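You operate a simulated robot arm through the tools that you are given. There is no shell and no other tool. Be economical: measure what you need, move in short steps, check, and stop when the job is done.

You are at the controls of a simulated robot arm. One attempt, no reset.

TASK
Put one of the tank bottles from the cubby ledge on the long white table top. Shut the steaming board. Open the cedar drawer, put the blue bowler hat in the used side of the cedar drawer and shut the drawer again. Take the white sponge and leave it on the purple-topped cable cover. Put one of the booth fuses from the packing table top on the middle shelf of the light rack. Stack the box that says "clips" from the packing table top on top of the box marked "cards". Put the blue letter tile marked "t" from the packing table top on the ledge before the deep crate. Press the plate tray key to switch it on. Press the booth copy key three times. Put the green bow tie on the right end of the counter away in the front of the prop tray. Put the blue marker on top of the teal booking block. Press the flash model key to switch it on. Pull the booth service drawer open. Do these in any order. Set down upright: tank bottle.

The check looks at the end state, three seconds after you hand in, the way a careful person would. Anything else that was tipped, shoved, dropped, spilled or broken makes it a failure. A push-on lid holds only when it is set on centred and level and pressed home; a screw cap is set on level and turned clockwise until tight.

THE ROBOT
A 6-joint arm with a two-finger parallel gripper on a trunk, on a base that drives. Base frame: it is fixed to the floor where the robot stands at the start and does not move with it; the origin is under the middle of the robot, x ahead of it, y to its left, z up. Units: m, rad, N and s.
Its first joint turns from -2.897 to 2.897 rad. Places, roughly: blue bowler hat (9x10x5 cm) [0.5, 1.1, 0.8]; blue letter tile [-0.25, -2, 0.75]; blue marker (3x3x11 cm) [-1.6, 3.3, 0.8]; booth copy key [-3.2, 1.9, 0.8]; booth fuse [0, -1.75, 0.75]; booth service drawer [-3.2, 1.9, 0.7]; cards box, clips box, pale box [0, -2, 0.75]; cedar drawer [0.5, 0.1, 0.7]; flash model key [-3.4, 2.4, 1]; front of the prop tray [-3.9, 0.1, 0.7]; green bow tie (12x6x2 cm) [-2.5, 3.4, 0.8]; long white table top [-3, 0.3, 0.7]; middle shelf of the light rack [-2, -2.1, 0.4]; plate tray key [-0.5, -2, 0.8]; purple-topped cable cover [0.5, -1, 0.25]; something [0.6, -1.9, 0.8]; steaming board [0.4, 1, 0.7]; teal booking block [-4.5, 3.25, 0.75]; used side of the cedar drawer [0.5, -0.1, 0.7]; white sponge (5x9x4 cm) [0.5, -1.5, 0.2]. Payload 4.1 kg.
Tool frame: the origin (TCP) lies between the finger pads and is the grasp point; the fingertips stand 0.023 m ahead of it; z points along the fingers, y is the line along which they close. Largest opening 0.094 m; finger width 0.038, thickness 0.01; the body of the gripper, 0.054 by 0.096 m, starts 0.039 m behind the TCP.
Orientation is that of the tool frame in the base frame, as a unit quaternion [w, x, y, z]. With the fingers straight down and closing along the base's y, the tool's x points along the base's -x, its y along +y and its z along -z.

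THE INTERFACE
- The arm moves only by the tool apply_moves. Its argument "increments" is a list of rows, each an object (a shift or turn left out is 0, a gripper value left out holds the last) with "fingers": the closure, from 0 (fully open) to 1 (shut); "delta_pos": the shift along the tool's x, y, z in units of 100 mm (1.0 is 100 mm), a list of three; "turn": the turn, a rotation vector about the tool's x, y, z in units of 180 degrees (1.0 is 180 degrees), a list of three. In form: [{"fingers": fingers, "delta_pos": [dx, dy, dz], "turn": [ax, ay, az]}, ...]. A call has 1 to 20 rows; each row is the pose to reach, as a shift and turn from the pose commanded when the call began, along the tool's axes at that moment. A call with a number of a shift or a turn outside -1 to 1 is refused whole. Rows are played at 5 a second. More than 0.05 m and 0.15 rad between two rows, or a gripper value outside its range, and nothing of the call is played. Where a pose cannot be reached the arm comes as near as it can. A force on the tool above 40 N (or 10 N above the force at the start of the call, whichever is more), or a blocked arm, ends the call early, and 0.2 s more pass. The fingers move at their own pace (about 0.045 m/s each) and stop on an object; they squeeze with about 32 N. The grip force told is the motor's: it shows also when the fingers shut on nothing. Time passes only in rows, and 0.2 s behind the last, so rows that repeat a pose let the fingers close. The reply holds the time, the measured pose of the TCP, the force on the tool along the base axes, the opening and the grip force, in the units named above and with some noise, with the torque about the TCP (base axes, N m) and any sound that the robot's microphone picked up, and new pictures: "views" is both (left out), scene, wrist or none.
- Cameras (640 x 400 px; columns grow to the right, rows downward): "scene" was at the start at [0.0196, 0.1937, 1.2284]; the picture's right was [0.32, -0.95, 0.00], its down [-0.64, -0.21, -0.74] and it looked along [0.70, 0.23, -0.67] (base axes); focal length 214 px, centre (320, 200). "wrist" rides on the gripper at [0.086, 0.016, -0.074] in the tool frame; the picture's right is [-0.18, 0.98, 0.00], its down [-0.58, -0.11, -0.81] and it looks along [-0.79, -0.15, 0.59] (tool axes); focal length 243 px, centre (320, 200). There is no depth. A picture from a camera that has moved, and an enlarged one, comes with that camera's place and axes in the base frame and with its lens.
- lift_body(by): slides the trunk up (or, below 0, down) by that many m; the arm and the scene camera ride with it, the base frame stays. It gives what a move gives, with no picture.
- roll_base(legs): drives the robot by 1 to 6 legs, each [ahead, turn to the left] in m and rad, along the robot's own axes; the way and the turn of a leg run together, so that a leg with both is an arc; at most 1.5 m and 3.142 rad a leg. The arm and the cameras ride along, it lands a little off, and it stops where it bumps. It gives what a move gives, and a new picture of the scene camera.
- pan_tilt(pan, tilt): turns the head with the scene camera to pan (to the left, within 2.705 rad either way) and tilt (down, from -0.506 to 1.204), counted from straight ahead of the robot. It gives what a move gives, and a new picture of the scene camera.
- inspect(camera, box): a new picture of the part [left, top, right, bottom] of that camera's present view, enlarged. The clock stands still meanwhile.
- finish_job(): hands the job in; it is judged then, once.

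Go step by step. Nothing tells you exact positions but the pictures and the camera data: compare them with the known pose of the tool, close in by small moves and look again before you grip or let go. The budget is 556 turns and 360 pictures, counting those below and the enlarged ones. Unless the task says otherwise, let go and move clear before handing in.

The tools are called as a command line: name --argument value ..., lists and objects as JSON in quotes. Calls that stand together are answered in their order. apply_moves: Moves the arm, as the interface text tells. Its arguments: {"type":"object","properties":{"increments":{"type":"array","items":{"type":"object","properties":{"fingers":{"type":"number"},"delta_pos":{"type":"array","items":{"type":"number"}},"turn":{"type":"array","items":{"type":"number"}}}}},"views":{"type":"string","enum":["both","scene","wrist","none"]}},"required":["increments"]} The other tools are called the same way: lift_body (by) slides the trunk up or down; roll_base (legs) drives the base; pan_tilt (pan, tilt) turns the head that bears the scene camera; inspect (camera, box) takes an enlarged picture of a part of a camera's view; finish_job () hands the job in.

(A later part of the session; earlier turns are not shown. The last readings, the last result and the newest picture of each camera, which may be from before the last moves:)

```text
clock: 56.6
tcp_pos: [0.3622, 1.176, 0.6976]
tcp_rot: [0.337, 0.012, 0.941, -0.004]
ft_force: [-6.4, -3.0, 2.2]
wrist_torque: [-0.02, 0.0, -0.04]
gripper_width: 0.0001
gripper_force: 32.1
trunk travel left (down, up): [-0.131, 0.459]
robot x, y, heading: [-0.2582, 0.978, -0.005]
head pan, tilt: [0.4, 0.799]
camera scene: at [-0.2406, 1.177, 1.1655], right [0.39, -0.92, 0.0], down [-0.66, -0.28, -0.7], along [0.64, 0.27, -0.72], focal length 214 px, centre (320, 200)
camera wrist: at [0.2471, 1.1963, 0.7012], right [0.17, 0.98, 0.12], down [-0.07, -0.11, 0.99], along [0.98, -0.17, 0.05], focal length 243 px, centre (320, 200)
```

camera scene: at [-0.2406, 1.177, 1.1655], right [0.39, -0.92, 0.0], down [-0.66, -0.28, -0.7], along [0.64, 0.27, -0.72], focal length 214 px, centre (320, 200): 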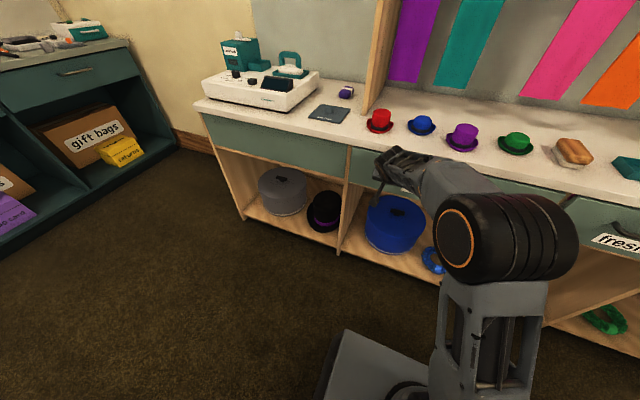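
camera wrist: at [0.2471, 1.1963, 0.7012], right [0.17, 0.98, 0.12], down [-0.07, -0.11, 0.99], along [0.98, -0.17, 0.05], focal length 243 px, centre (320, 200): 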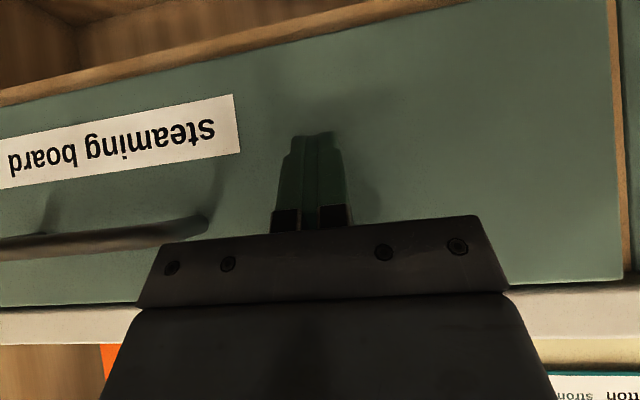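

Nearly shut; push until it stops.

apply_moves --increments '[{"delta_pos": [-0.12, 0, 0.1]}, {"delta_pos": [-0.25, 0, 0.2]}, {"delta_pos": [-0.4, 0, 0.33]}, {"delta_pos": [-0.5, 0, 0.42]}]' --views "wrist"

```text
clock: 56.9
tcp_pos: [0.3613, 1.1769, 0.6984]
tcp_rot: [0.333, 0.014, 0.943, -0.005]
ft_force: [-23.3, -5.9, 10.5]
wrist_torque: [-0.07, -0.15, -0.12]
gripper_width: 0.0
gripper_force: 32.0
trunk travel left (down, up): [-0.131, 0.459]
robot x, y, heading: [-0.2564, 0.9795, -0.002]
head pan, tilt: [0.4, 0.799]
stopped in row 1: the force on the tool passed its limit (the readings are from after the stop); the commanded pose is now the measured one
camera wrist: at [0.2473, 1.1973, 0.702], right [0.17, 0.98, 0.11], down [-0.06, -0.11, 0.99], along [0.98, -0.18, 0.04], focal length 243 px, centre (320, 200)
```

wrist: 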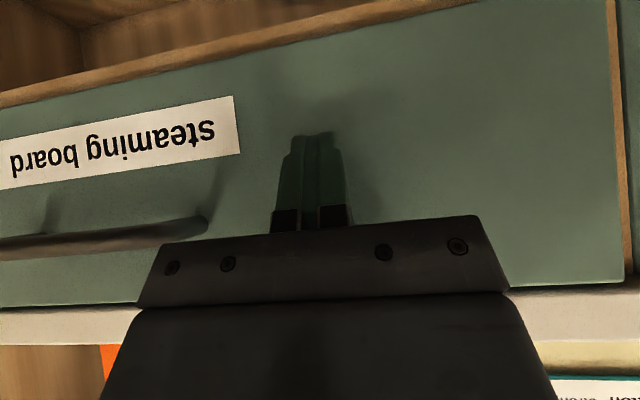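

Board is shut. Retreat, lift, straighten the tool down and open.

apply_moves --increments '[{"delta_pos": [0.35, 0, -0.3]}, {"delta_pos": [0.7, 0, -0.6]}, {"delta_pos": [0.9, 0, -0.75], "turn": [0, 0.044, 0]}, {"delta_pos": [0.9, 0, -0.75], "turn": [0, 0.088, 0]}, {"delta_pos": [0.9, 0, -0.75], "turn": [0, 0.132, 0]}, {"delta_pos": [0.9, 0, -0.75], "turn": [0, 0.176, 0]}, {"delta_pos": [0.9, 0, -0.75], "turn": [0, 0.218, 0]}]' --views "none"

lift_body --by 0.3

roll_base --legs '[[0.2, 0]]'

apply_moves --increments '[{"fingers": 0, "delta_pos": [-0.5, 0, 0]}, {"fingers": 0, "delta_pos": [-1.0, 0, 0]}]' --views "both"

```text
clock: 58.5
tcp_pos: [0.246, 1.1802, 0.6967]
tcp_rot: [-0.005, 0.013, 1.0, -0.001]
ft_force: [-0.7, 0.1, -0.2]
wrist_torque: [-0.02, 0.0, 0.01]
gripper_width: 0.0004
gripper_force: 32.0
trunk travel left (down, up): [-0.131, 0.459]
robot x, y, heading: [-0.256, 0.9775, -0.004]
head pan, tilt: [0.4, 0.799]
```

```text
clock: 61.5
tcp_pos: [0.2462, 1.1807, 0.9964]
tcp_rot: [-0.004, 0.014, 1.0, -0.001]
ft_force: [0.4, 0.5, 0.0]
wrist_torque: [0.0, -0.02, 0.01]
gripper_width: 0.0
gripper_force: 31.4
trunk travel left (down, up): [-0.431, 0.159]
robot x, y, heading: [-0.256, 0.9741, -0.006]
head pan, tilt: [0.4, 0.799]
```

```text
clock: 63.1
tcp_pos: [0.4433, 1.1809, 0.9972]
tcp_rot: [-0.005, 0.014, 1.0, -0.001]
ft_force: [-0.2, -1.3, 0.7]
wrist_torque: [0.03, 0.02, -0.01]
gripper_width: 0.0002
gripper_force: 31.9
trunk travel left (down, up): [-0.431, 0.159]
robot x, y, heading: [-0.0583, 0.9782, -0.004]
head pan, tilt: [0.4, 0.799]
camera scene: at [-0.0428, 1.1768, 1.4654], right [0.39, -0.92, 0.0], down [-0.66, -0.28, -0.7], along [0.64, 0.27, -0.72], focal length 214 px, centre (320, 200)
```

scene: 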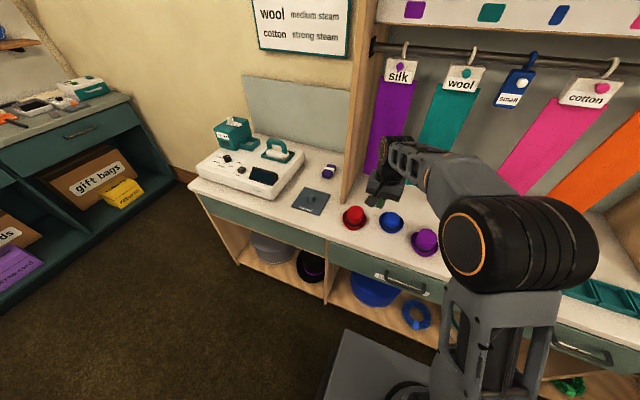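

```text
clock: 63.7
tcp_pos: [0.545, 1.1774, 0.9941]
tcp_rot: [-0.004, 0.014, 1.0, -0.001]
ft_force: [0.2, 0.5, 0.4]
wrist_torque: [0.0, 0.0, -0.02]
gripper_width: 0.0508
gripper_force: 0.1
trunk travel left (down, up): [-0.431, 0.159]
robot x, y, heading: [-0.06, 0.9787, -0.005]
head pan, tilt: [0.4, 0.799]
camera scene: at [-0.0423, 1.1769, 1.4653], right [0.39, -0.92, 0.0], down [-0.66, -0.28, -0.7], along [0.64, 0.27, -0.72], focal length 214 px, centre (320, 200)
camera wrist: at [0.4595, 1.1965, 1.0691], right [0.21, 0.98, 0.0], down [0.59, -0.12, 0.8], along [0.78, -0.17, -0.6], focal length 243 px, centre (320, 200)
```

scene: 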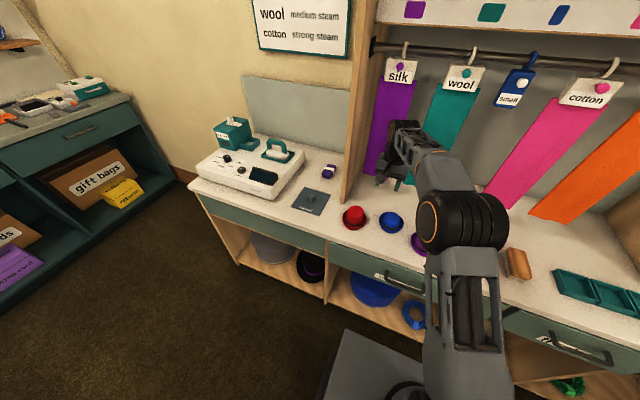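
wrist: 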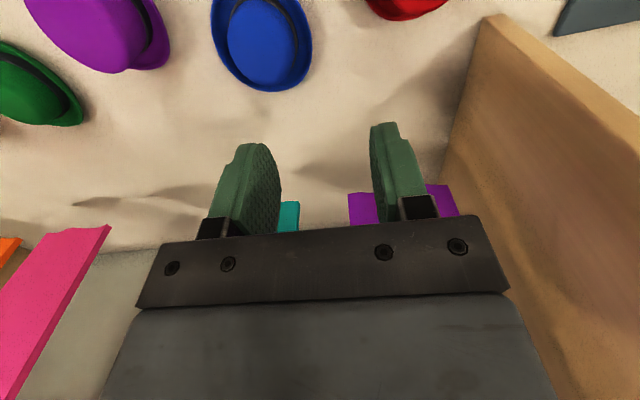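

Blue hat crown is about (0.545, 1.12). Moving above it and down a bit to measure.

apply_moves --increments '[{"delta_pos": [0, -0.4, 0]}, {"delta_pos": [0.0, -0.57, 0.4], "fingers": 0.1}, {"delta_pos": [0.0, -0.57, 0.8]}]' --views "both"

```text
clock: 64.5
tcp_pos: [0.5407, 1.1207, 0.9173]
tcp_rot: [-0.003, 0.015, 1.0, -0.001]
ft_force: [0.3, -0.2, 0.1]
wrist_torque: [-0.03, 0.02, 0.01]
gripper_width: 0.0845
gripper_force: 0.0
trunk travel left (down, up): [-0.431, 0.159]
robot x, y, heading: [-0.0566, 0.9786, 0.0]
head pan, tilt: [0.4, 0.799]
camera scene: at [-0.0427, 1.1768, 1.4654], right [0.39, -0.92, 0.0], down [-0.66, -0.28, -0.7], along [0.64, 0.27, -0.72], focal length 214 px, centre (320, 200)
camera wrist: at [0.4555, 1.1398, 0.9924], right [0.21, 0.98, 0.0], down [0.58, -0.12, 0.8], along [0.78, -0.17, -0.6], focal length 243 px, centre (320, 200)
```

scene: 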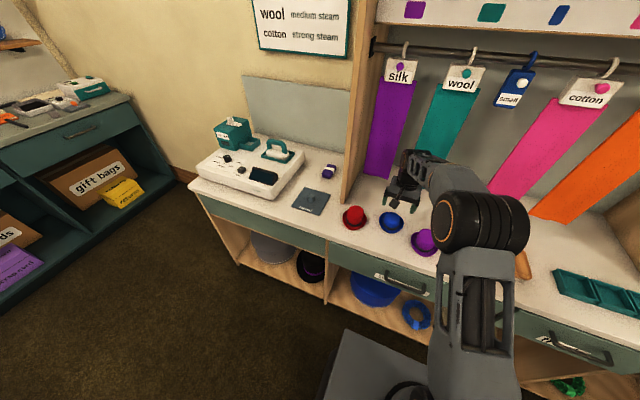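
wrist: 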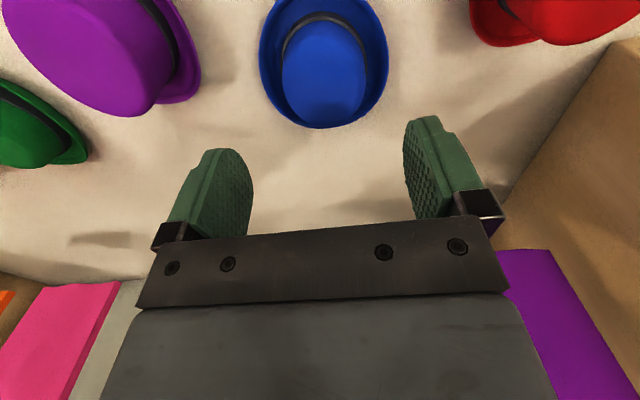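

apply_moves --increments '[{"delta_pos": [-0.2, 0.04, 0.2]}, {"delta_pos": [-0.2, 0.04, 0.6]}]' --views "wrist"

```text
clock: 65.1
tcp_pos: [0.5593, 1.1232, 0.8557]
tcp_rot: [-0.004, 0.014, 1.0, 0.0]
ft_force: [0.0, -0.3, -0.3]
wrist_torque: [0.03, 0.01, -0.02]
gripper_width: 0.0849
gripper_force: 0.0
trunk travel left (down, up): [-0.431, 0.159]
robot x, y, heading: [-0.06, 0.9784, -0.002]
head pan, tilt: [0.4, 0.799]
camera wrist: at [0.4741, 1.1429, 0.9313], right [0.21, 0.98, 0.0], down [0.58, -0.12, 0.8], along [0.78, -0.17, -0.6], focal length 243 px, centre (320, 200)
```

wrist: 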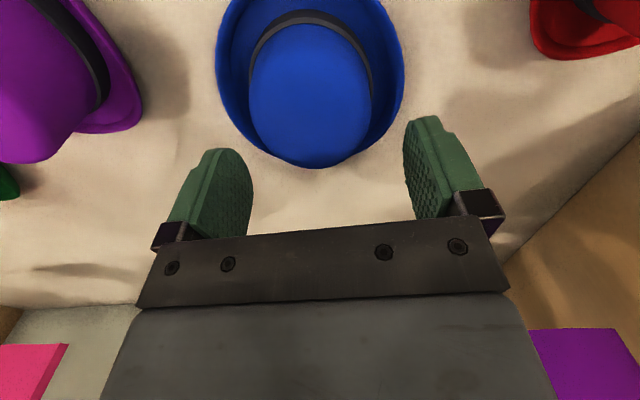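

apply_moves --increments '[{"delta_pos": [0, -0.05, 0.2]}, {"delta_pos": [0, -0.05, 0.42]}]' --views "both"

```text
clock: 65.8
tcp_pos: [0.5619, 1.1225, 0.8249]
tcp_rot: [0.004, 0.013, 1.0, 0.003]
ft_force: [0.3, 1.4, 7.4]
wrist_torque: [0.21, 0.02, -0.08]
gripper_width: 0.0858
gripper_force: 1.7
trunk travel left (down, up): [-0.431, 0.159]
robot x, y, heading: [-0.0582, 0.979, -0.001]
head pan, tilt: [0.4, 0.799]
stopped in row 2: the force on the tool passed its limit (the readings are from after the stop); the commanded pose is now the measured one
camera scene: at [-0.0428, 1.1771, 1.4654], right [0.39, -0.92, 0.0], down [-0.66, -0.28, -0.7], along [0.64, 0.27, -0.72], focal length 214 px, centre (320, 200)
camera wrist: at [0.4767, 1.1406, 0.9001], right [0.21, 0.98, 0.01], down [0.57, -0.13, 0.81], along [0.79, -0.17, -0.59], focal length 243 px, centre (320, 200)
```

scene: 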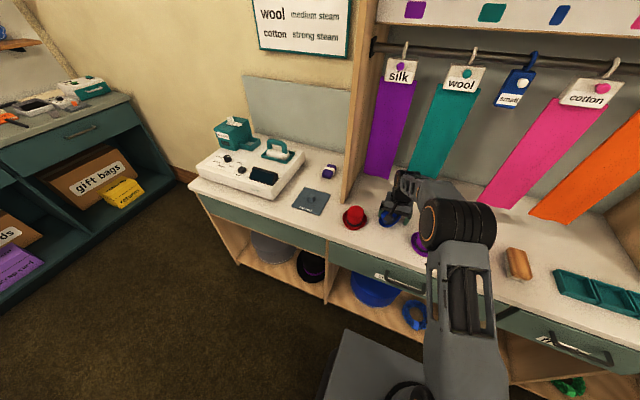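
wrist: 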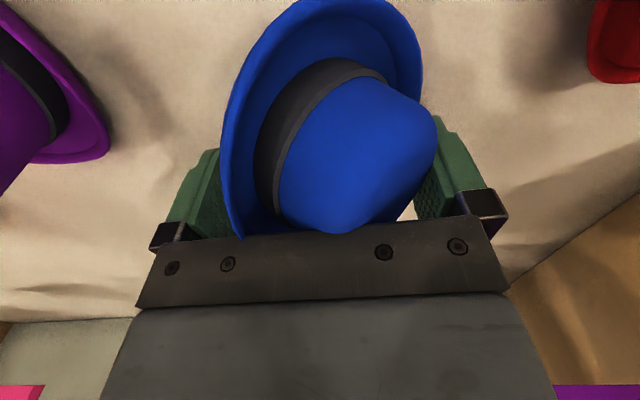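

The finger caught the brim. Back up and look.

apply_moves --increments '[{"delta_pos": [0, 0, -0.2]}, {"delta_pos": [0, 0, -0.45]}, {"delta_pos": [0, 0, -0.45]}]' --views "wrist"

```text
clock: 66.5
tcp_pos: [0.5621, 1.1187, 0.8707]
tcp_rot: [0.002, 0.013, 1.0, 0.001]
ft_force: [-0.2, 0.3, 0.2]
wrist_torque: [0.02, -0.01, 0.0]
gripper_width: 0.0846
gripper_force: 0.0
trunk travel left (down, up): [-0.431, 0.159]
robot x, y, heading: [-0.0583, 0.9798, -0.003]
head pan, tilt: [0.4, 0.799]
camera wrist: at [0.4758, 1.1387, 0.9448], right [0.21, 0.98, 0.0], down [0.58, -0.13, 0.81], along [0.79, -0.17, -0.59], focal length 243 px, centre (320, 200)
```

wrist: 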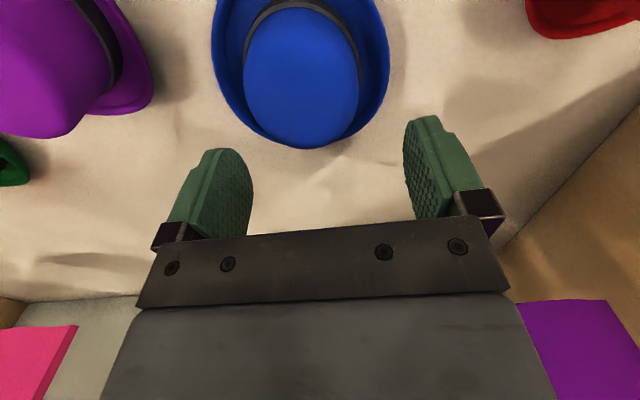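

apply_moves --increments '[{"delta_pos": [0, -0.1, 0], "fingers": 0.2}, {"delta_pos": [0, -0.1, 0.2], "fingers": 0.2}]' --views "wrist"

```text
clock: 67.2
tcp_pos: [0.5619, 1.1098, 0.8503]
tcp_rot: [0.002, 0.013, 1.0, 0.003]
ft_force: [0.5, 0.1, 0.0]
wrist_torque: [0.01, 0.02, 0.03]
gripper_width: 0.0751
gripper_force: 0.0
trunk travel left (down, up): [-0.431, 0.159]
robot x, y, heading: [-0.0519, 0.977, -0.007]
head pan, tilt: [0.4, 0.799]
camera wrist: at [0.4754, 1.1287, 0.9252], right [0.21, 0.98, 0.01], down [0.57, -0.13, 0.81], along [0.79, -0.17, -0.59], focal length 243 px, centre (320, 200)
```

wrist: 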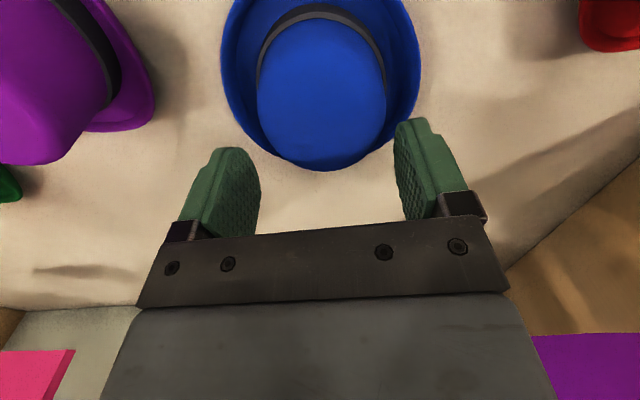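

Centred now. Descend around the crown and close.

apply_moves --increments '[{"delta_pos": [0, 0, 0.2]}, {"delta_pos": [0, 0, 0.33]}, {"delta_pos": [0, 0, 0.33]}]' --views "wrist"

```text
clock: 67.7
tcp_pos: [0.5658, 1.1105, 0.8373]
tcp_rot: [0.012, 0.014, 1.0, 0.003]
ft_force: [-0.5, 0.6, 20.1]
wrist_torque: [-0.37, 0.33, -0.07]
gripper_width: 0.0749
gripper_force: 0.0
trunk travel left (down, up): [-0.431, 0.159]
robot x, y, heading: [-0.0568, 0.9785, -0.001]
head pan, tilt: [0.4, 0.799]
stopped in row 2: the force on the tool passed its limit (the readings are from after the stop); the commanded pose is now the measured one
camera wrist: at [0.4771, 1.1293, 0.9097], right [0.21, 0.98, 0.01], down [0.56, -0.13, 0.82], along [0.8, -0.17, -0.57], focal length 243 px, centre (320, 200)
```

wrist: 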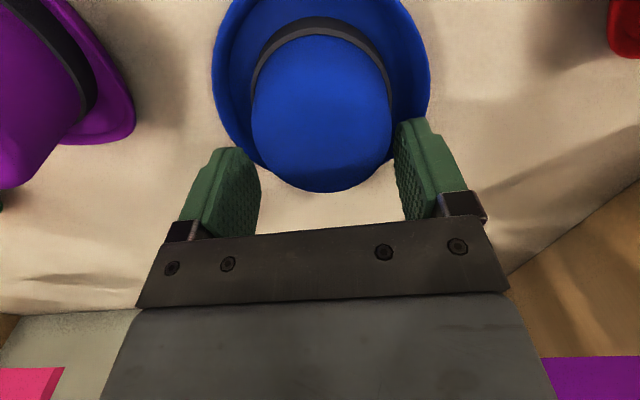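

The hat seems to be physically wider (curled brim). I'll open fully, recentre, and grip lower round the brim.

apply_moves --increments '[{"delta_pos": [0, 0, -0.2], "fingers": 0}, {"delta_pos": [0, 0, -0.2], "fingers": 0}]' --views "wrist"

```text
clock: 68.3
tcp_pos: [0.5651, 1.1098, 0.8509]
tcp_rot: [0.007, 0.015, 1.0, 0.003]
ft_force: [-0.2, 0.0, -0.2]
wrist_torque: [0.0, 0.0, 0.02]
gripper_width: 0.094
gripper_force: 0.1
trunk travel left (down, up): [-0.431, 0.159]
robot x, y, heading: [-0.0599, 0.9826, -0.004]
head pan, tilt: [0.4, 0.799]
camera wrist: at [0.4773, 1.1285, 0.9246], right [0.21, 0.98, 0.01], down [0.57, -0.13, 0.81], along [0.8, -0.17, -0.58], focal length 243 px, centre (320, 200)
```

wrist: 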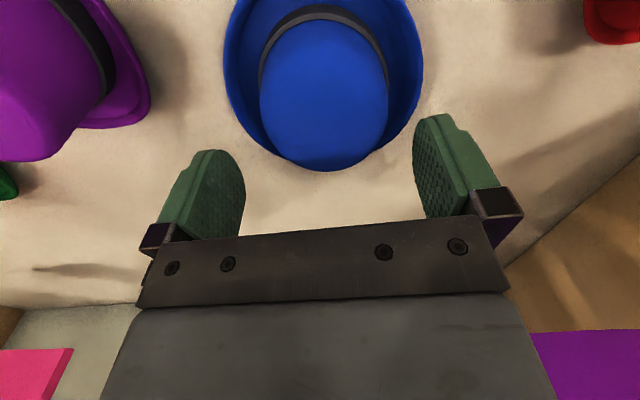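

apply_moves --increments '[{"delta_pos": [0.0, 0.015, 0.1]}, {"delta_pos": [0.0, 0.015, 0.2]}, {"delta_pos": [0.0, 0.015, 0.3]}, {"delta_pos": [0.0, 0.015, 0.36]}]' --views "wrist"

```text
clock: 69.3
tcp_pos: [0.5644, 1.1134, 0.8251]
tcp_rot: [0.013, 0.012, 1.0, 0.004]
ft_force: [-4.3, -0.8, 39.2]
wrist_torque: [-2.05, 0.85, -0.39]
gripper_width: 0.0942
gripper_force: 0.0
trunk travel left (down, up): [-0.431, 0.159]
robot x, y, heading: [-0.0596, 0.9756, -0.005]
head pan, tilt: [0.4, 0.799]
camera wrist: at [0.4768, 1.1308, 0.8963], right [0.21, 0.98, 0.01], down [0.56, -0.13, 0.82], along [0.8, -0.17, -0.57], focal length 243 px, centre (320, 200)
```

wrist: 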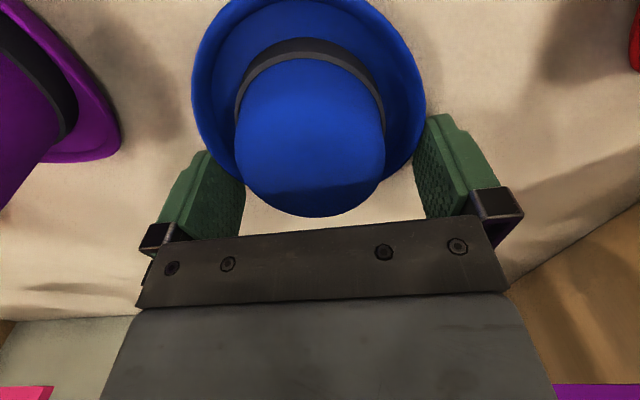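

apply_moves --increments '[{"delta_pos": [0, 0, -0.15]}, {"delta_pos": [0, -0.06, -0.15]}, {"delta_pos": [0, -0.06, 0.0]}, {"delta_pos": [0, -0.06, 0.08]}]' --views "wrist"

```text
clock: 70.2
tcp_pos: [0.5642, 1.1066, 0.8241]
tcp_rot: [0.013, 0.015, 1.0, 0.003]
ft_force: [-20.1, -1.3, 26.4]
wrist_torque: [-1.35, 0.95, -0.99]
gripper_width: 0.0943
gripper_force: 0.0
trunk travel left (down, up): [-0.431, 0.159]
robot x, y, heading: [-0.0606, 0.981, -0.0]
head pan, tilt: [0.4, 0.799]
stopped in row 4: the force on the tool passed its limit (the readings are from after the stop); the commanded pose is now the measured one
camera wrist: at [0.4759, 1.1251, 0.8964], right [0.21, 0.98, 0.01], down [0.56, -0.13, 0.82], along [0.8, -0.17, -0.57], focal length 243 px, centre (320, 200)
```

wrist: 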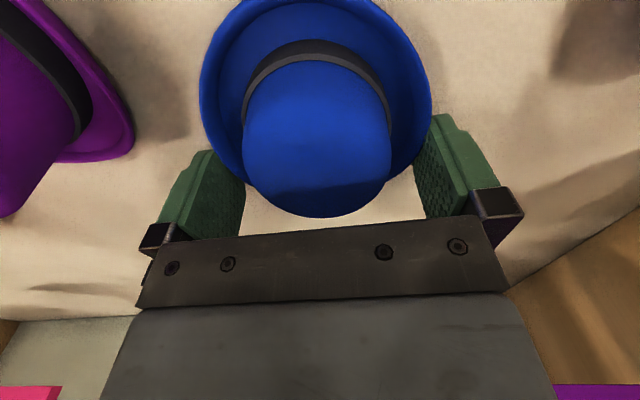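

Fingertips were touching the counter (top at z≈0.80); so the hat is already straddled. Raise slightly and close.

apply_moves --increments '[{"delta_pos": [0, 0, -0.08]}, {"delta_pos": [0, 0, -0.08], "fingers": 1}, {"delta_pos": [0, 0, -0.08], "fingers": 1}, {"delta_pos": [0, 0, -0.08], "fingers": 1}, {"delta_pos": [0, 0, -0.08], "fingers": 1}]' --views "wrist"

```text
clock: 71.4
tcp_pos: [0.5668, 1.1068, 0.8279]
tcp_rot: [0.011, 0.014, 1.0, 0.003]
ft_force: [-0.3, -0.7, 0.4]
wrist_torque: [-0.01, -0.01, -0.02]
gripper_width: 0.0851
gripper_force: 32.3
trunk travel left (down, up): [-0.431, 0.159]
robot x, y, heading: [-0.0581, 0.9792, -0.007]
head pan, tilt: [0.4, 0.799]
camera wrist: at [0.479, 1.1252, 0.9002], right [0.21, 0.98, 0.01], down [0.56, -0.13, 0.82], along [0.8, -0.17, -0.57], focal length 243 px, centre (320, 200)
```

wrist: 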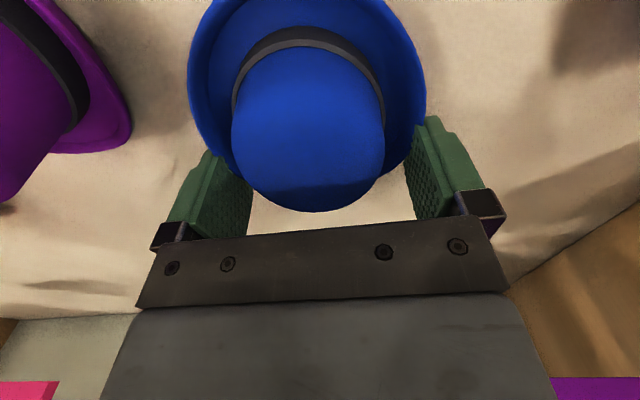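

lift_body --by 0.12

inspect --camera "wrist" --box '[0, 0, 640, 400]'

```text
clock: 72.9
tcp_pos: [0.5673, 1.1067, 0.9471]
tcp_rot: [0.011, 0.014, 1.0, 0.003]
ft_force: [0.5, -0.2, -0.3]
wrist_torque: [0.06, 0.02, 0.01]
gripper_width: 0.085
gripper_force: 31.7
trunk travel left (down, up): [-0.551, 0.039]
robot x, y, heading: [-0.056, 0.9773, -0.005]
head pan, tilt: [0.4, 0.799]
```

```text
1.00 times, centred on (320, 200) of wrist
camera zoom: at [0.4791, 1.1253, 1.0201], right [0.21, 0.98, 0.01], down [0.56, -0.13, 0.82], along [0.8, -0.17, -0.57], focal length 243 px, centre (320, 200)
```

zoom: 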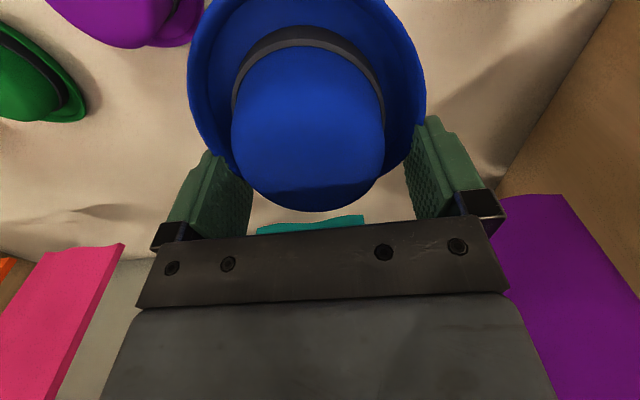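

Hat is held. Retract, back out and drive to the cedar drawer.

apply_moves --increments '[{"delta_pos": [0.45, 0, 0]}, {"delta_pos": [0.9, 0, 0]}, {"delta_pos": [1.0, 0, 0]}]' --views "none"

apply_moves --increments '[{"delta_pos": [0.45, 0, 0]}, {"delta_pos": [0.8, -0.3, 0]}]' --views "none"

roll_base --legs '[[-0.2, 0], [0, 1.42], [-1.03, 0], [0, -1.42]]'

```text
clock: 73.7
tcp_pos: [0.4677, 1.1084, 0.9435]
tcp_rot: [0.012, 0.015, 1.0, 0.004]
ft_force: [-0.1, -0.5, -0.2]
wrist_torque: [-0.02, -0.01, 0.01]
gripper_width: 0.0854
gripper_force: 32.2
trunk travel left (down, up): [-0.551, 0.039]
robot x, y, heading: [-0.0576, 0.985, -0.002]
head pan, tilt: [0.4, 0.799]
```

```text
clock: 74.3
tcp_pos: [0.3862, 1.0818, 0.944]
tcp_rot: [0.013, 0.014, 1.0, 0.003]
ft_force: [-1.0, 0.7, -0.2]
wrist_torque: [0.01, -0.02, 0.01]
gripper_width: 0.085
gripper_force: 32.4
trunk travel left (down, up): [-0.551, 0.039]
robot x, y, heading: [-0.0581, 0.9763, -0.003]
head pan, tilt: [0.4, 0.799]
```

```text
clock: 87.8
tcp_pos: [0.0452, 0.0837, 0.9442]
tcp_rot: [0.011, -0.009, 1.0, 0.004]
ft_force: [-0.9, -0.6, 0.2]
wrist_torque: [0.04, -0.01, 0.02]
gripper_width: 0.0846
gripper_force: 32.2
trunk travel left (down, up): [-0.551, 0.039]
robot x, y, heading: [-0.3938, -0.0396, 0.051]
head pan, tilt: [0.4, 0.799]
camera scene: at [-0.3886, 0.1584, 1.5854], right [0.43, -0.9, 0.0], down [-0.65, -0.31, -0.7], along [0.63, 0.3, -0.72], focal length 214 px, centre (320, 200)
```

scene: 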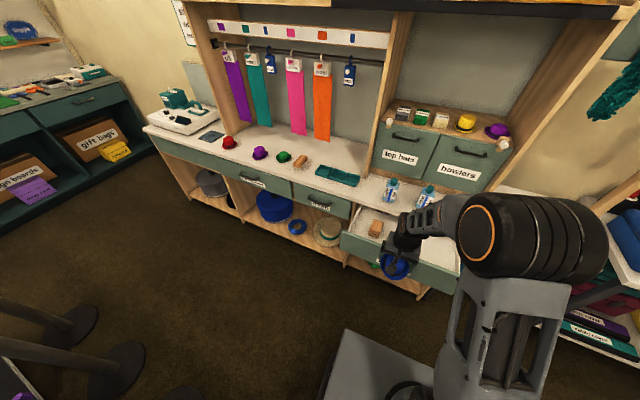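

roll_base --legs '[[0, -0.051], [0.18, 0]]'

pan_tilt --pan -0.1 --tilt 1.0

```text
clock: 89.7
tcp_pos: [0.232, 0.0581, 0.944]
tcp_rot: [0.012, 0.018, 1.0, 0.003]
ft_force: [0.8, -0.2, -0.4]
wrist_torque: [0.01, 0.0, 0.02]
gripper_width: 0.0846
gripper_force: 31.9
trunk travel left (down, up): [-0.551, 0.039]
robot x, y, heading: [-0.2162, -0.0386, -0.007]
head pan, tilt: [0.4, 0.799]
camera scene: at [-0.1965, 0.1568, 1.5854], right [0.38, -0.92, 0.0], down [-0.66, -0.27, -0.7], along [0.64, 0.27, -0.72], focal length 214 px, centre (320, 200)
```

scene: 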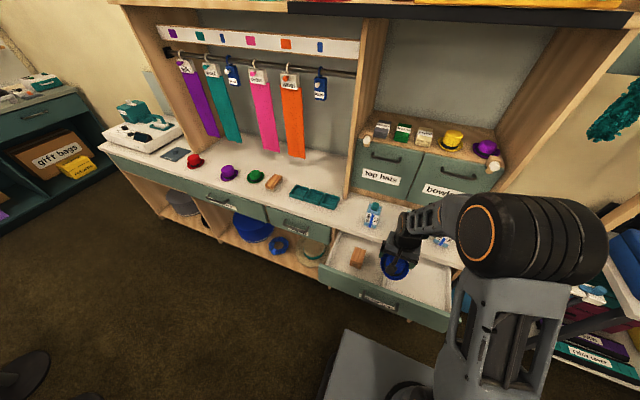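

```text
clock: 90.7
tcp_pos: [0.2313, 0.058, 0.9434]
tcp_rot: [0.012, 0.018, 1.0, 0.003]
ft_force: [-0.2, 0.9, 0.9]
wrist_torque: [-0.02, -0.02, 0.02]
gripper_width: 0.0848
gripper_force: 31.3
trunk travel left (down, up): [-0.551, 0.039]
robot x, y, heading: [-0.2139, -0.04, -0.009]
head pan, tilt: [-0.099, 1.0]
camera scene: at [-0.2024, 0.1186, 1.5703], right [-0.11, -0.99, 0.0], down [-0.84, 0.09, -0.54], along [0.54, -0.06, -0.84], focal length 214 px, centre (320, 200)
```

scene: 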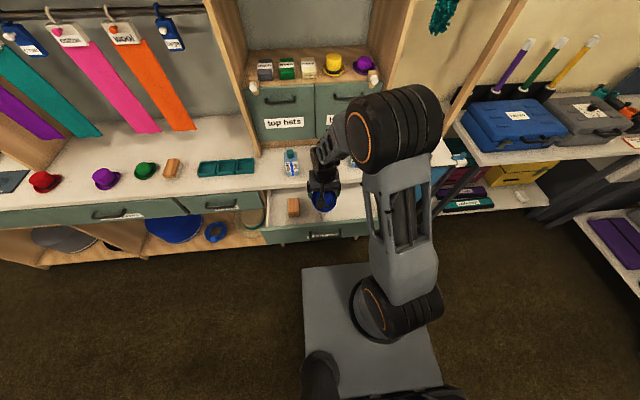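

apply_moves --increments '[{"delta_pos": [-0.2, -0.45, 0]}, {"delta_pos": [-0.4, -0.9, 0]}, {"delta_pos": [-0.6, -1.0, 0]}]' --views "none"

apply_moves --increments '[{"delta_pos": [0, -0.45, 0]}, {"delta_pos": [0, -0.5, 0.4]}, {"delta_pos": [0, -0.5, 0.8]}]' --views "both"

```text
clock: 91.5
tcp_pos: [0.288, -0.045, 0.9457]
tcp_rot: [0.011, 0.017, 1.0, 0.003]
ft_force: [0.0, 0.1, -0.6]
wrist_torque: [0.02, 0.01, 0.01]
gripper_width: 0.0847
gripper_force: 32.1
trunk travel left (down, up): [-0.551, 0.039]
robot x, y, heading: [-0.2193, -0.041, -0.009]
head pan, tilt: [-0.099, 1.0]
```

```text
clock: 92.3
tcp_pos: [0.2893, -0.0928, 0.8651]
tcp_rot: [0.011, 0.018, 1.0, 0.003]
ft_force: [0.2, -0.4, 0.1]
wrist_torque: [0.03, -0.02, 0.03]
gripper_width: 0.0848
gripper_force: 32.4
trunk travel left (down, up): [-0.551, 0.039]
robot x, y, heading: [-0.2153, -0.041, -0.006]
head pan, tilt: [-0.099, 1.0]
camera scene: at [-0.202, 0.1188, 1.5703], right [-0.11, -0.99, 0.0], down [-0.84, 0.09, -0.54], along [0.54, -0.06, -0.84], focal length 214 px, centre (320, 200)
camera wrist: at [0.2011, -0.0735, 0.9383], right [0.22, 0.98, 0.01], down [0.56, -0.13, 0.82], along [0.8, -0.17, -0.57], focal length 243 px, centre (320, 200)
```

scene: 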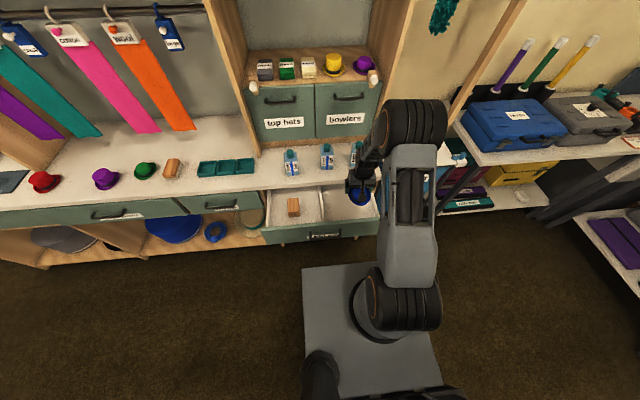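
wrist: 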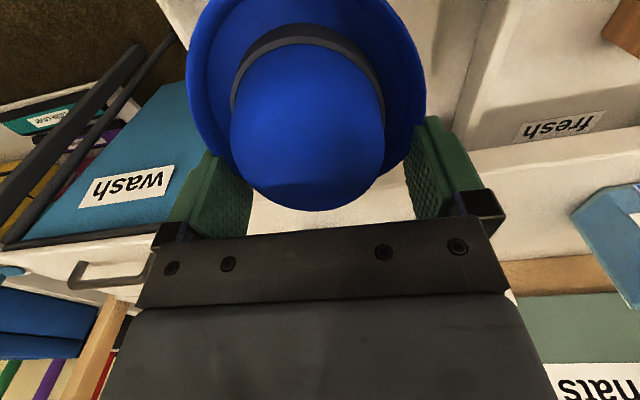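

lift_body --by -0.12

apply_moves --increments '[{"delta_pos": [0, 0, 0.1]}, {"delta_pos": [0, 0, 0.2]}]' --views "both"

```text
clock: 93.8
tcp_pos: [0.2894, -0.0932, 0.7459]
tcp_rot: [0.011, 0.018, 1.0, 0.004]
ft_force: [-0.9, -0.3, 0.1]
wrist_torque: [0.0, -0.02, 0.02]
gripper_width: 0.0847
gripper_force: 31.4
trunk travel left (down, up): [-0.431, 0.159]
robot x, y, heading: [-0.2152, -0.0422, -0.008]
head pan, tilt: [-0.099, 1.0]
```

```text
clock: 94.4
tcp_pos: [0.2875, -0.094, 0.7253]
tcp_rot: [0.011, 0.018, 1.0, 0.003]
ft_force: [-0.1, -0.1, -0.7]
wrist_torque: [-0.04, -0.02, 0.01]
gripper_width: 0.0846
gripper_force: 31.8
trunk travel left (down, up): [-0.431, 0.159]
robot x, y, heading: [-0.2149, -0.0419, -0.012]
head pan, tilt: [-0.099, 1.0]
camera scene: at [-0.2025, 0.1185, 1.4503], right [-0.11, -0.99, 0.0], down [-0.84, 0.09, -0.54], along [0.54, -0.06, -0.84], focal length 214 px, centre (320, 200)
camera wrist: at [0.2008, -0.0735, 0.7977], right [0.22, 0.98, 0.01], down [0.56, -0.13, 0.82], along [0.8, -0.17, -0.57], focal length 243 px, centre (320, 200)
```

scene: 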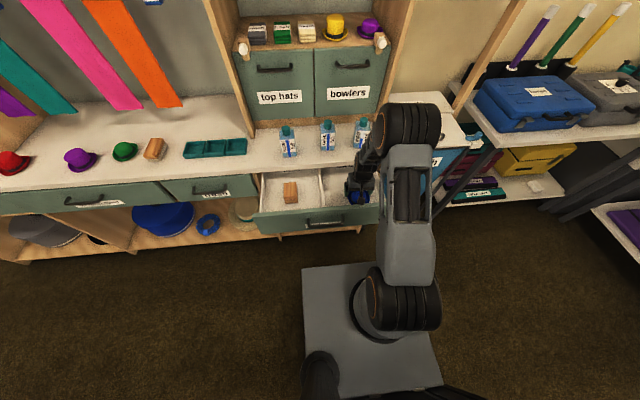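
wrist: 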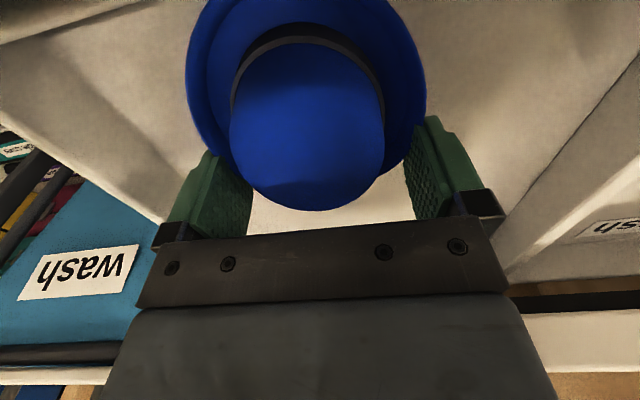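

apply_moves --increments '[{"delta_pos": [0, 0, 0.08]}, {"delta_pos": [0, 0, 0.16]}, {"delta_pos": [0, 0, 0.24]}, {"delta_pos": [0, 0, 0.32]}]' --views "wrist"

```text
clock: 95.1
tcp_pos: [0.2953, -0.0928, 0.7128]
tcp_rot: [0.018, 0.016, 1.0, 0.003]
ft_force: [1.1, 0.8, 21.3]
wrist_torque: [0.14, 0.89, -0.08]
gripper_width: 0.0847
gripper_force: 32.0
trunk travel left (down, up): [-0.431, 0.159]
robot x, y, heading: [-0.2127, -0.0399, -0.01]
head pan, tilt: [-0.099, 1.0]
stopped in row 3: the force on the tool passed its limit (the readings are from after the stop); the commanded pose is now the measured one
camera wrist: at [0.2053, -0.0733, 0.7838], right [0.22, 0.98, 0.01], down [0.55, -0.13, 0.83], along [0.81, -0.17, -0.56], focal length 243 px, centre (320, 200)
```

wrist: 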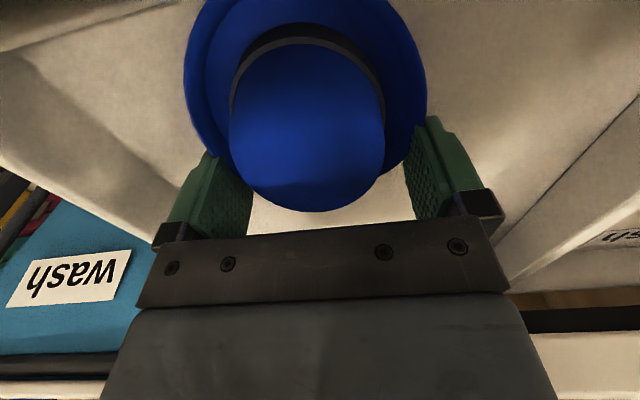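

Hat is on the drawer floor; release and rise.

apply_moves --increments '[{"delta_pos": [0, 0, -0.02], "fingers": 0}, {"delta_pos": [0, 0, -0.02], "fingers": 0}, {"delta_pos": [0, 0, -0.3], "fingers": 0}, {"delta_pos": [0, 0, -0.6], "fingers": 0}, {"delta_pos": [0, 0, -1.0], "fingers": 0}]' --views "wrist"

```text
clock: 96.3
tcp_pos: [0.2897, -0.0916, 0.8107]
tcp_rot: [0.016, 0.017, 1.0, 0.004]
ft_force: [-0.1, 0.0, 0.2]
wrist_torque: [-0.03, -0.02, -0.01]
gripper_width: 0.0942
gripper_force: 0.1
trunk travel left (down, up): [-0.431, 0.159]
robot x, y, heading: [-0.2133, -0.0415, -0.011]
head pan, tilt: [-0.099, 1.0]
camera wrist: at [0.2013, -0.0725, 0.882], right [0.22, 0.98, 0.01], down [0.55, -0.13, 0.82], along [0.8, -0.17, -0.57], focal length 243 px, centre (320, 200)
```

wrist: 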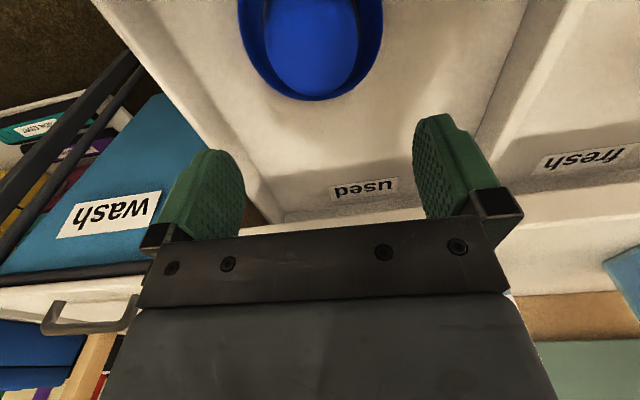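

Hat sits in the "used" side. Now back up and get in front of the drawer to push it shut.

roll_base --legs '[[-0.1, 0]]'

apply_moves --increments '[{"delta_pos": [0.45, -0.05, 0], "fingers": 1}, {"delta_pos": [0.9, -0.05, 0]}, {"delta_pos": [1.0, -0.05, 0], "turn": [0, -0.044, 0]}, {"delta_pos": [1.0, -0.05, 0], "turn": [0, -0.088, 0]}, {"delta_pos": [1.0, -0.05, 0], "turn": [0, -0.132, 0]}, {"delta_pos": [1.0, -0.05, 0], "turn": [0, -0.176, 0]}, {"delta_pos": [1.0, -0.05, 0], "turn": [0, -0.222, 0]}]' --views "none"

roll_base --legs '[[-0.05, 0]]'

lift_body --by -0.11

apply_moves --increments '[{"delta_pos": [0, 0, 0]}]' --views "both"

```text
clock: 97.5
tcp_pos: [0.1892, -0.0891, 0.8091]
tcp_rot: [0.016, 0.017, 1.0, 0.003]
ft_force: [0.5, 0.6, 0.3]
wrist_torque: [-0.01, 0.02, -0.02]
gripper_width: 0.0941
gripper_force: 0.1
trunk travel left (down, up): [-0.431, 0.159]
robot x, y, heading: [-0.3111, -0.0403, -0.008]
head pan, tilt: [-0.099, 1.0]
camera scene: at [-0.3038, 0.1192, 1.4502], right [-0.11, -0.99, 0.0], down [-0.84, 0.09, -0.54], along [0.54, -0.06, -0.84], focal length 214 px, centre (320, 200)
```

scene: 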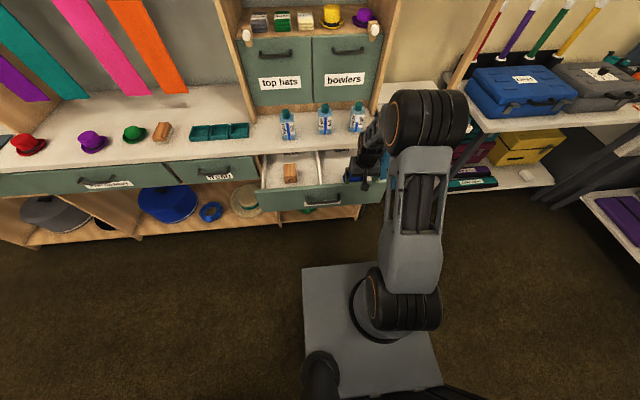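

```text
clock: 99.0
tcp_pos: [0.1055, -0.0955, 0.8024]
tcp_rot: [0.356, 0.016, 0.934, -0.002]
ft_force: [0.3, -0.6, 0.3]
wrist_torque: [-0.02, 0.01, -0.01]
gripper_width: 0.0
gripper_force: 31.9
out of reach, approached as far as the arm can: row 5, 6, 7
trunk travel left (down, up): [-0.431, 0.159]
robot x, y, heading: [-0.3145, -0.0404, -0.007]
head pan, tilt: [-0.099, 1.0]
```

```text
clock: 100.0
tcp_pos: [0.054, -0.0963, 0.8017]
tcp_rot: [0.357, 0.018, 0.934, -0.004]
ft_force: [-0.4, 0.8, -0.6]
wrist_torque: [0.01, 0.01, -0.02]
gripper_width: 0.0
gripper_force: 32.1
trunk travel left (down, up): [-0.431, 0.159]
robot x, y, heading: [-0.3682, -0.0411, -0.013]
head pan, tilt: [-0.099, 1.0]
camera scene: at [-0.354, 0.1196, 1.4502], right [-0.11, -0.99, 0.0], down [-0.84, 0.09, -0.54], along [0.54, -0.06, -0.84], focal length 214 px, centre (320, 200)
```

scene: 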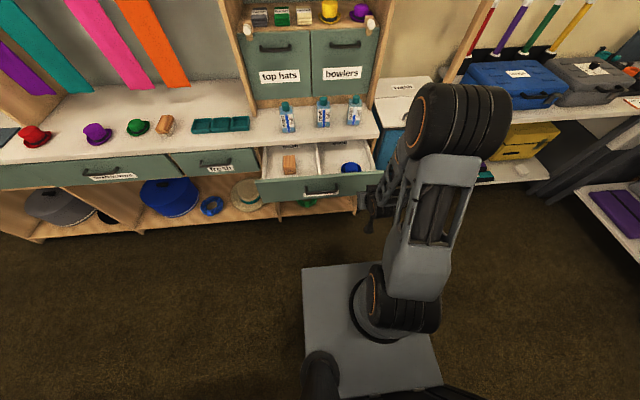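

```text
clock: 101.4
tcp_pos: [0.0551, -0.0971, 0.6925]
tcp_rot: [0.357, 0.017, 0.934, -0.003]
ft_force: [-0.1, -0.2, -0.4]
wrist_torque: [0.0, 0.0, 0.01]
gripper_width: 0.0004
gripper_force: 31.9
trunk travel left (down, up): [-0.321, 0.269]
robot x, y, heading: [-0.3682, -0.0393, -0.008]
head pan, tilt: [-0.099, 1.0]
```

```text
clock: 101.8
tcp_pos: [0.0545, -0.0974, 0.6929]
tcp_rot: [0.357, 0.018, 0.934, -0.003]
ft_force: [-0.7, -0.3, -0.4]
wrist_torque: [0.0, 0.01, 0.02]
gripper_width: 0.0
gripper_force: 31.8
trunk travel left (down, up): [-0.321, 0.269]
robot x, y, heading: [-0.3662, -0.0401, -0.006]
head pan, tilt: [-0.099, 1.0]
camera scene: at [-0.3539, 0.1196, 1.3403], right [-0.11, -0.99, 0.0], down [-0.84, 0.09, -0.54], along [0.54, -0.06, -0.84], focal length 214 px, centre (320, 200)
camera wrist: at [-0.0588, -0.0762, 0.6907], right [0.17, 0.98, 0.13], down [-0.11, -0.11, 0.99], along [0.98, -0.18, 0.09], focal length 243 px, centre (320, 200)
```

scene: 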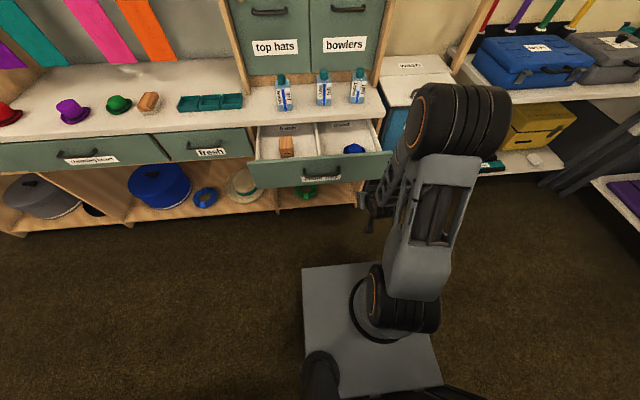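
wrist: 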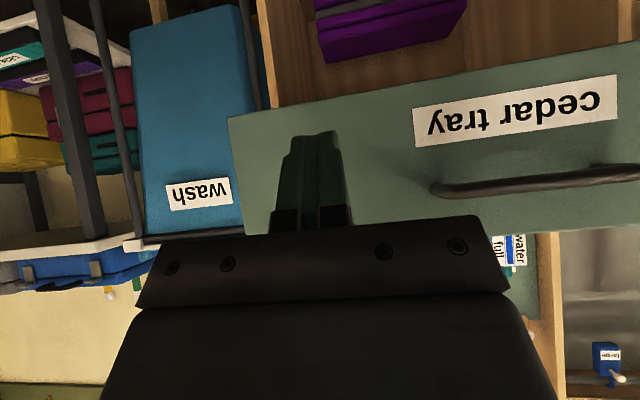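

apply_moves --increments '[{"delta_pos": [0, 0.25, 0]}]' --views "none"

roll_base --legs '[[0.29, 0]]'

apply_moves --increments '[{"delta_pos": [-0.08, 0, 0.07]}, {"delta_pos": [-0.16, 0, 0.13]}, {"delta_pos": [-0.24, 0, 0.2]}, {"delta_pos": [-0.32, 0, 0.27]}]' --views "wrist"

```text
clock: 102.2
tcp_pos: [0.0584, -0.0723, 0.6918]
tcp_rot: [0.357, 0.018, 0.934, -0.003]
ft_force: [0.3, -0.4, 0.8]
wrist_torque: [0.0, 0.0, -0.01]
gripper_width: 0.0
gripper_force: 32.4
out of reach, approached as far as the arm can: row 1
trunk travel left (down, up): [-0.321, 0.269]
robot x, y, heading: [-0.3648, -0.0438, -0.008]
head pan, tilt: [-0.099, 1.0]
```

```text
clock: 104.2
tcp_pos: [0.351, -0.0747, 0.6919]
tcp_rot: [0.357, 0.017, 0.934, -0.004]
ft_force: [0.6, 0.0, 0.1]
wrist_torque: [0.03, -0.01, 0.01]
gripper_width: 0.0
gripper_force: 31.6
trunk travel left (down, up): [-0.321, 0.269]
robot x, y, heading: [-0.0731, -0.0413, -0.011]
head pan, tilt: [-0.099, 1.0]
camera scene: at [-0.0616, 0.1171, 1.3402], right [-0.11, -0.99, 0.0], down [-0.84, 0.09, -0.54], along [0.54, -0.06, -0.84], focal length 214 px, centre (320, 200)
```

scene: 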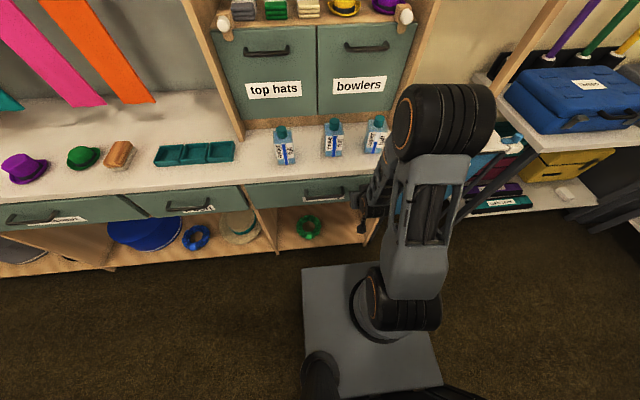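

```text
clock: 104.7
tcp_pos: [0.3542, -0.0762, 0.6892]
tcp_rot: [0.347, 0.017, 0.938, -0.002]
ft_force: [-16.9, 0.3, 11.9]
wrist_torque: [0.04, -0.05, 0.12]
gripper_width: 0.0001
gripper_force: 31.7
trunk travel left (down, up): [-0.321, 0.269]
robot x, y, heading: [-0.0718, -0.043, -0.004]
head pan, tilt: [-0.099, 1.0]
stopped in row 2: the force on the tool passed its limit (the readings are from after the stop); the commanded pose is now the measured one
camera wrist: at [0.2401, -0.0548, 0.6893], right [0.17, 0.98, 0.13], down [-0.09, -0.11, 0.99], along [0.98, -0.18, 0.07], focal length 243 px, centre (320, 200)
```

wrist: 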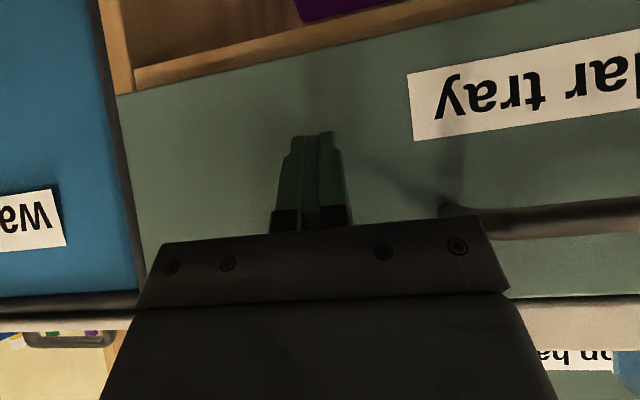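

apply_moves --increments '[{"delta_pos": [-0.08, 0, 0.07]}, {"delta_pos": [-0.2, 0, 0.17]}, {"delta_pos": [-0.32, 0, 0.27]}]' --views "none"

apply_moves --increments '[{"delta_pos": [0.35, 0, -0.3]}, {"delta_pos": [0.7, 0, -0.6]}, {"delta_pos": [0.9, 0, -0.75], "turn": [0, 0.044, 0]}, {"delta_pos": [0.9, 0, -0.75], "turn": [0, 0.088, 0]}, {"delta_pos": [0.9, 0, -0.75], "turn": [0, 0.132, 0]}, {"delta_pos": [0.9, 0, -0.75], "turn": [0, 0.176, 0]}, {"delta_pos": [0.9, 0, -0.75], "turn": [0, 0.22, 0]}]' --views "none"

lift_body --by 0.26

pan_tilt --pan 0.1 --tilt 0.9

```text
clock: 105.0
tcp_pos: [0.3544, -0.0756, 0.6864]
tcp_rot: [0.342, 0.018, 0.94, -0.002]
ft_force: [-12.3, 0.9, 6.6]
wrist_torque: [0.02, -0.13, 0.06]
gripper_width: 0.0002
gripper_force: 32.2
trunk travel left (down, up): [-0.321, 0.269]
robot x, y, heading: [-0.0719, -0.0394, -0.009]
head pan, tilt: [-0.099, 1.0]
stopped in row 1: the force on the tool passed its limit (the readings are from after the stop); the commanded pose is now the measured one
```

```text
clock: 106.6
tcp_pos: [0.2698, -0.0437, 0.6743]
tcp_rot: [0.078, 0.101, 0.99, 0.054]
ft_force: [-1.4, -0.5, -0.3]
wrist_torque: [0.03, -0.08, 0.0]
gripper_width: 0.0001
gripper_force: 32.2
out of reach, approached as far as the arm can: row 1, 2, 3, 4, 5, 6, 7
trunk travel left (down, up): [-0.321, 0.269]
robot x, y, heading: [-0.0748, -0.0429, -0.009]
head pan, tilt: [-0.099, 1.0]
```

```text
clock: 109.3
tcp_pos: [0.2636, -0.0478, 0.9338]
tcp_rot: [0.069, 0.016, 0.997, 0.037]
ft_force: [0.0, -0.1, 0.1]
wrist_torque: [0.03, 0.03, 0.01]
gripper_width: 0.0
gripper_force: 31.9
trunk travel left (down, up): [-0.581, 0.009]
robot x, y, heading: [-0.0729, -0.0417, -0.007]
head pan, tilt: [-0.099, 1.0]
```

```text
clock: 110.0
tcp_pos: [0.2638, -0.0478, 0.9346]
tcp_rot: [0.069, 0.015, 0.997, 0.037]
ft_force: [-0.4, 0.6, -0.3]
wrist_torque: [-0.01, -0.02, 0.0]
gripper_width: 0.0
gripper_force: 32.0
trunk travel left (down, up): [-0.581, 0.009]
robot x, y, heading: [-0.0777, -0.044, -0.006]
head pan, tilt: [0.099, 0.901]
camera scene: at [-0.0562, 0.1314, 1.6074], right [0.09, -1.0, 0.0], down [-0.78, -0.07, -0.62], along [0.62, 0.06, -0.78], focal length 214 px, centre (320, 200)
```

scene: 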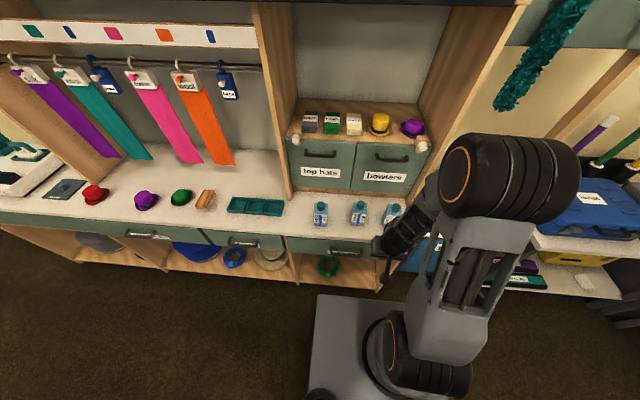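

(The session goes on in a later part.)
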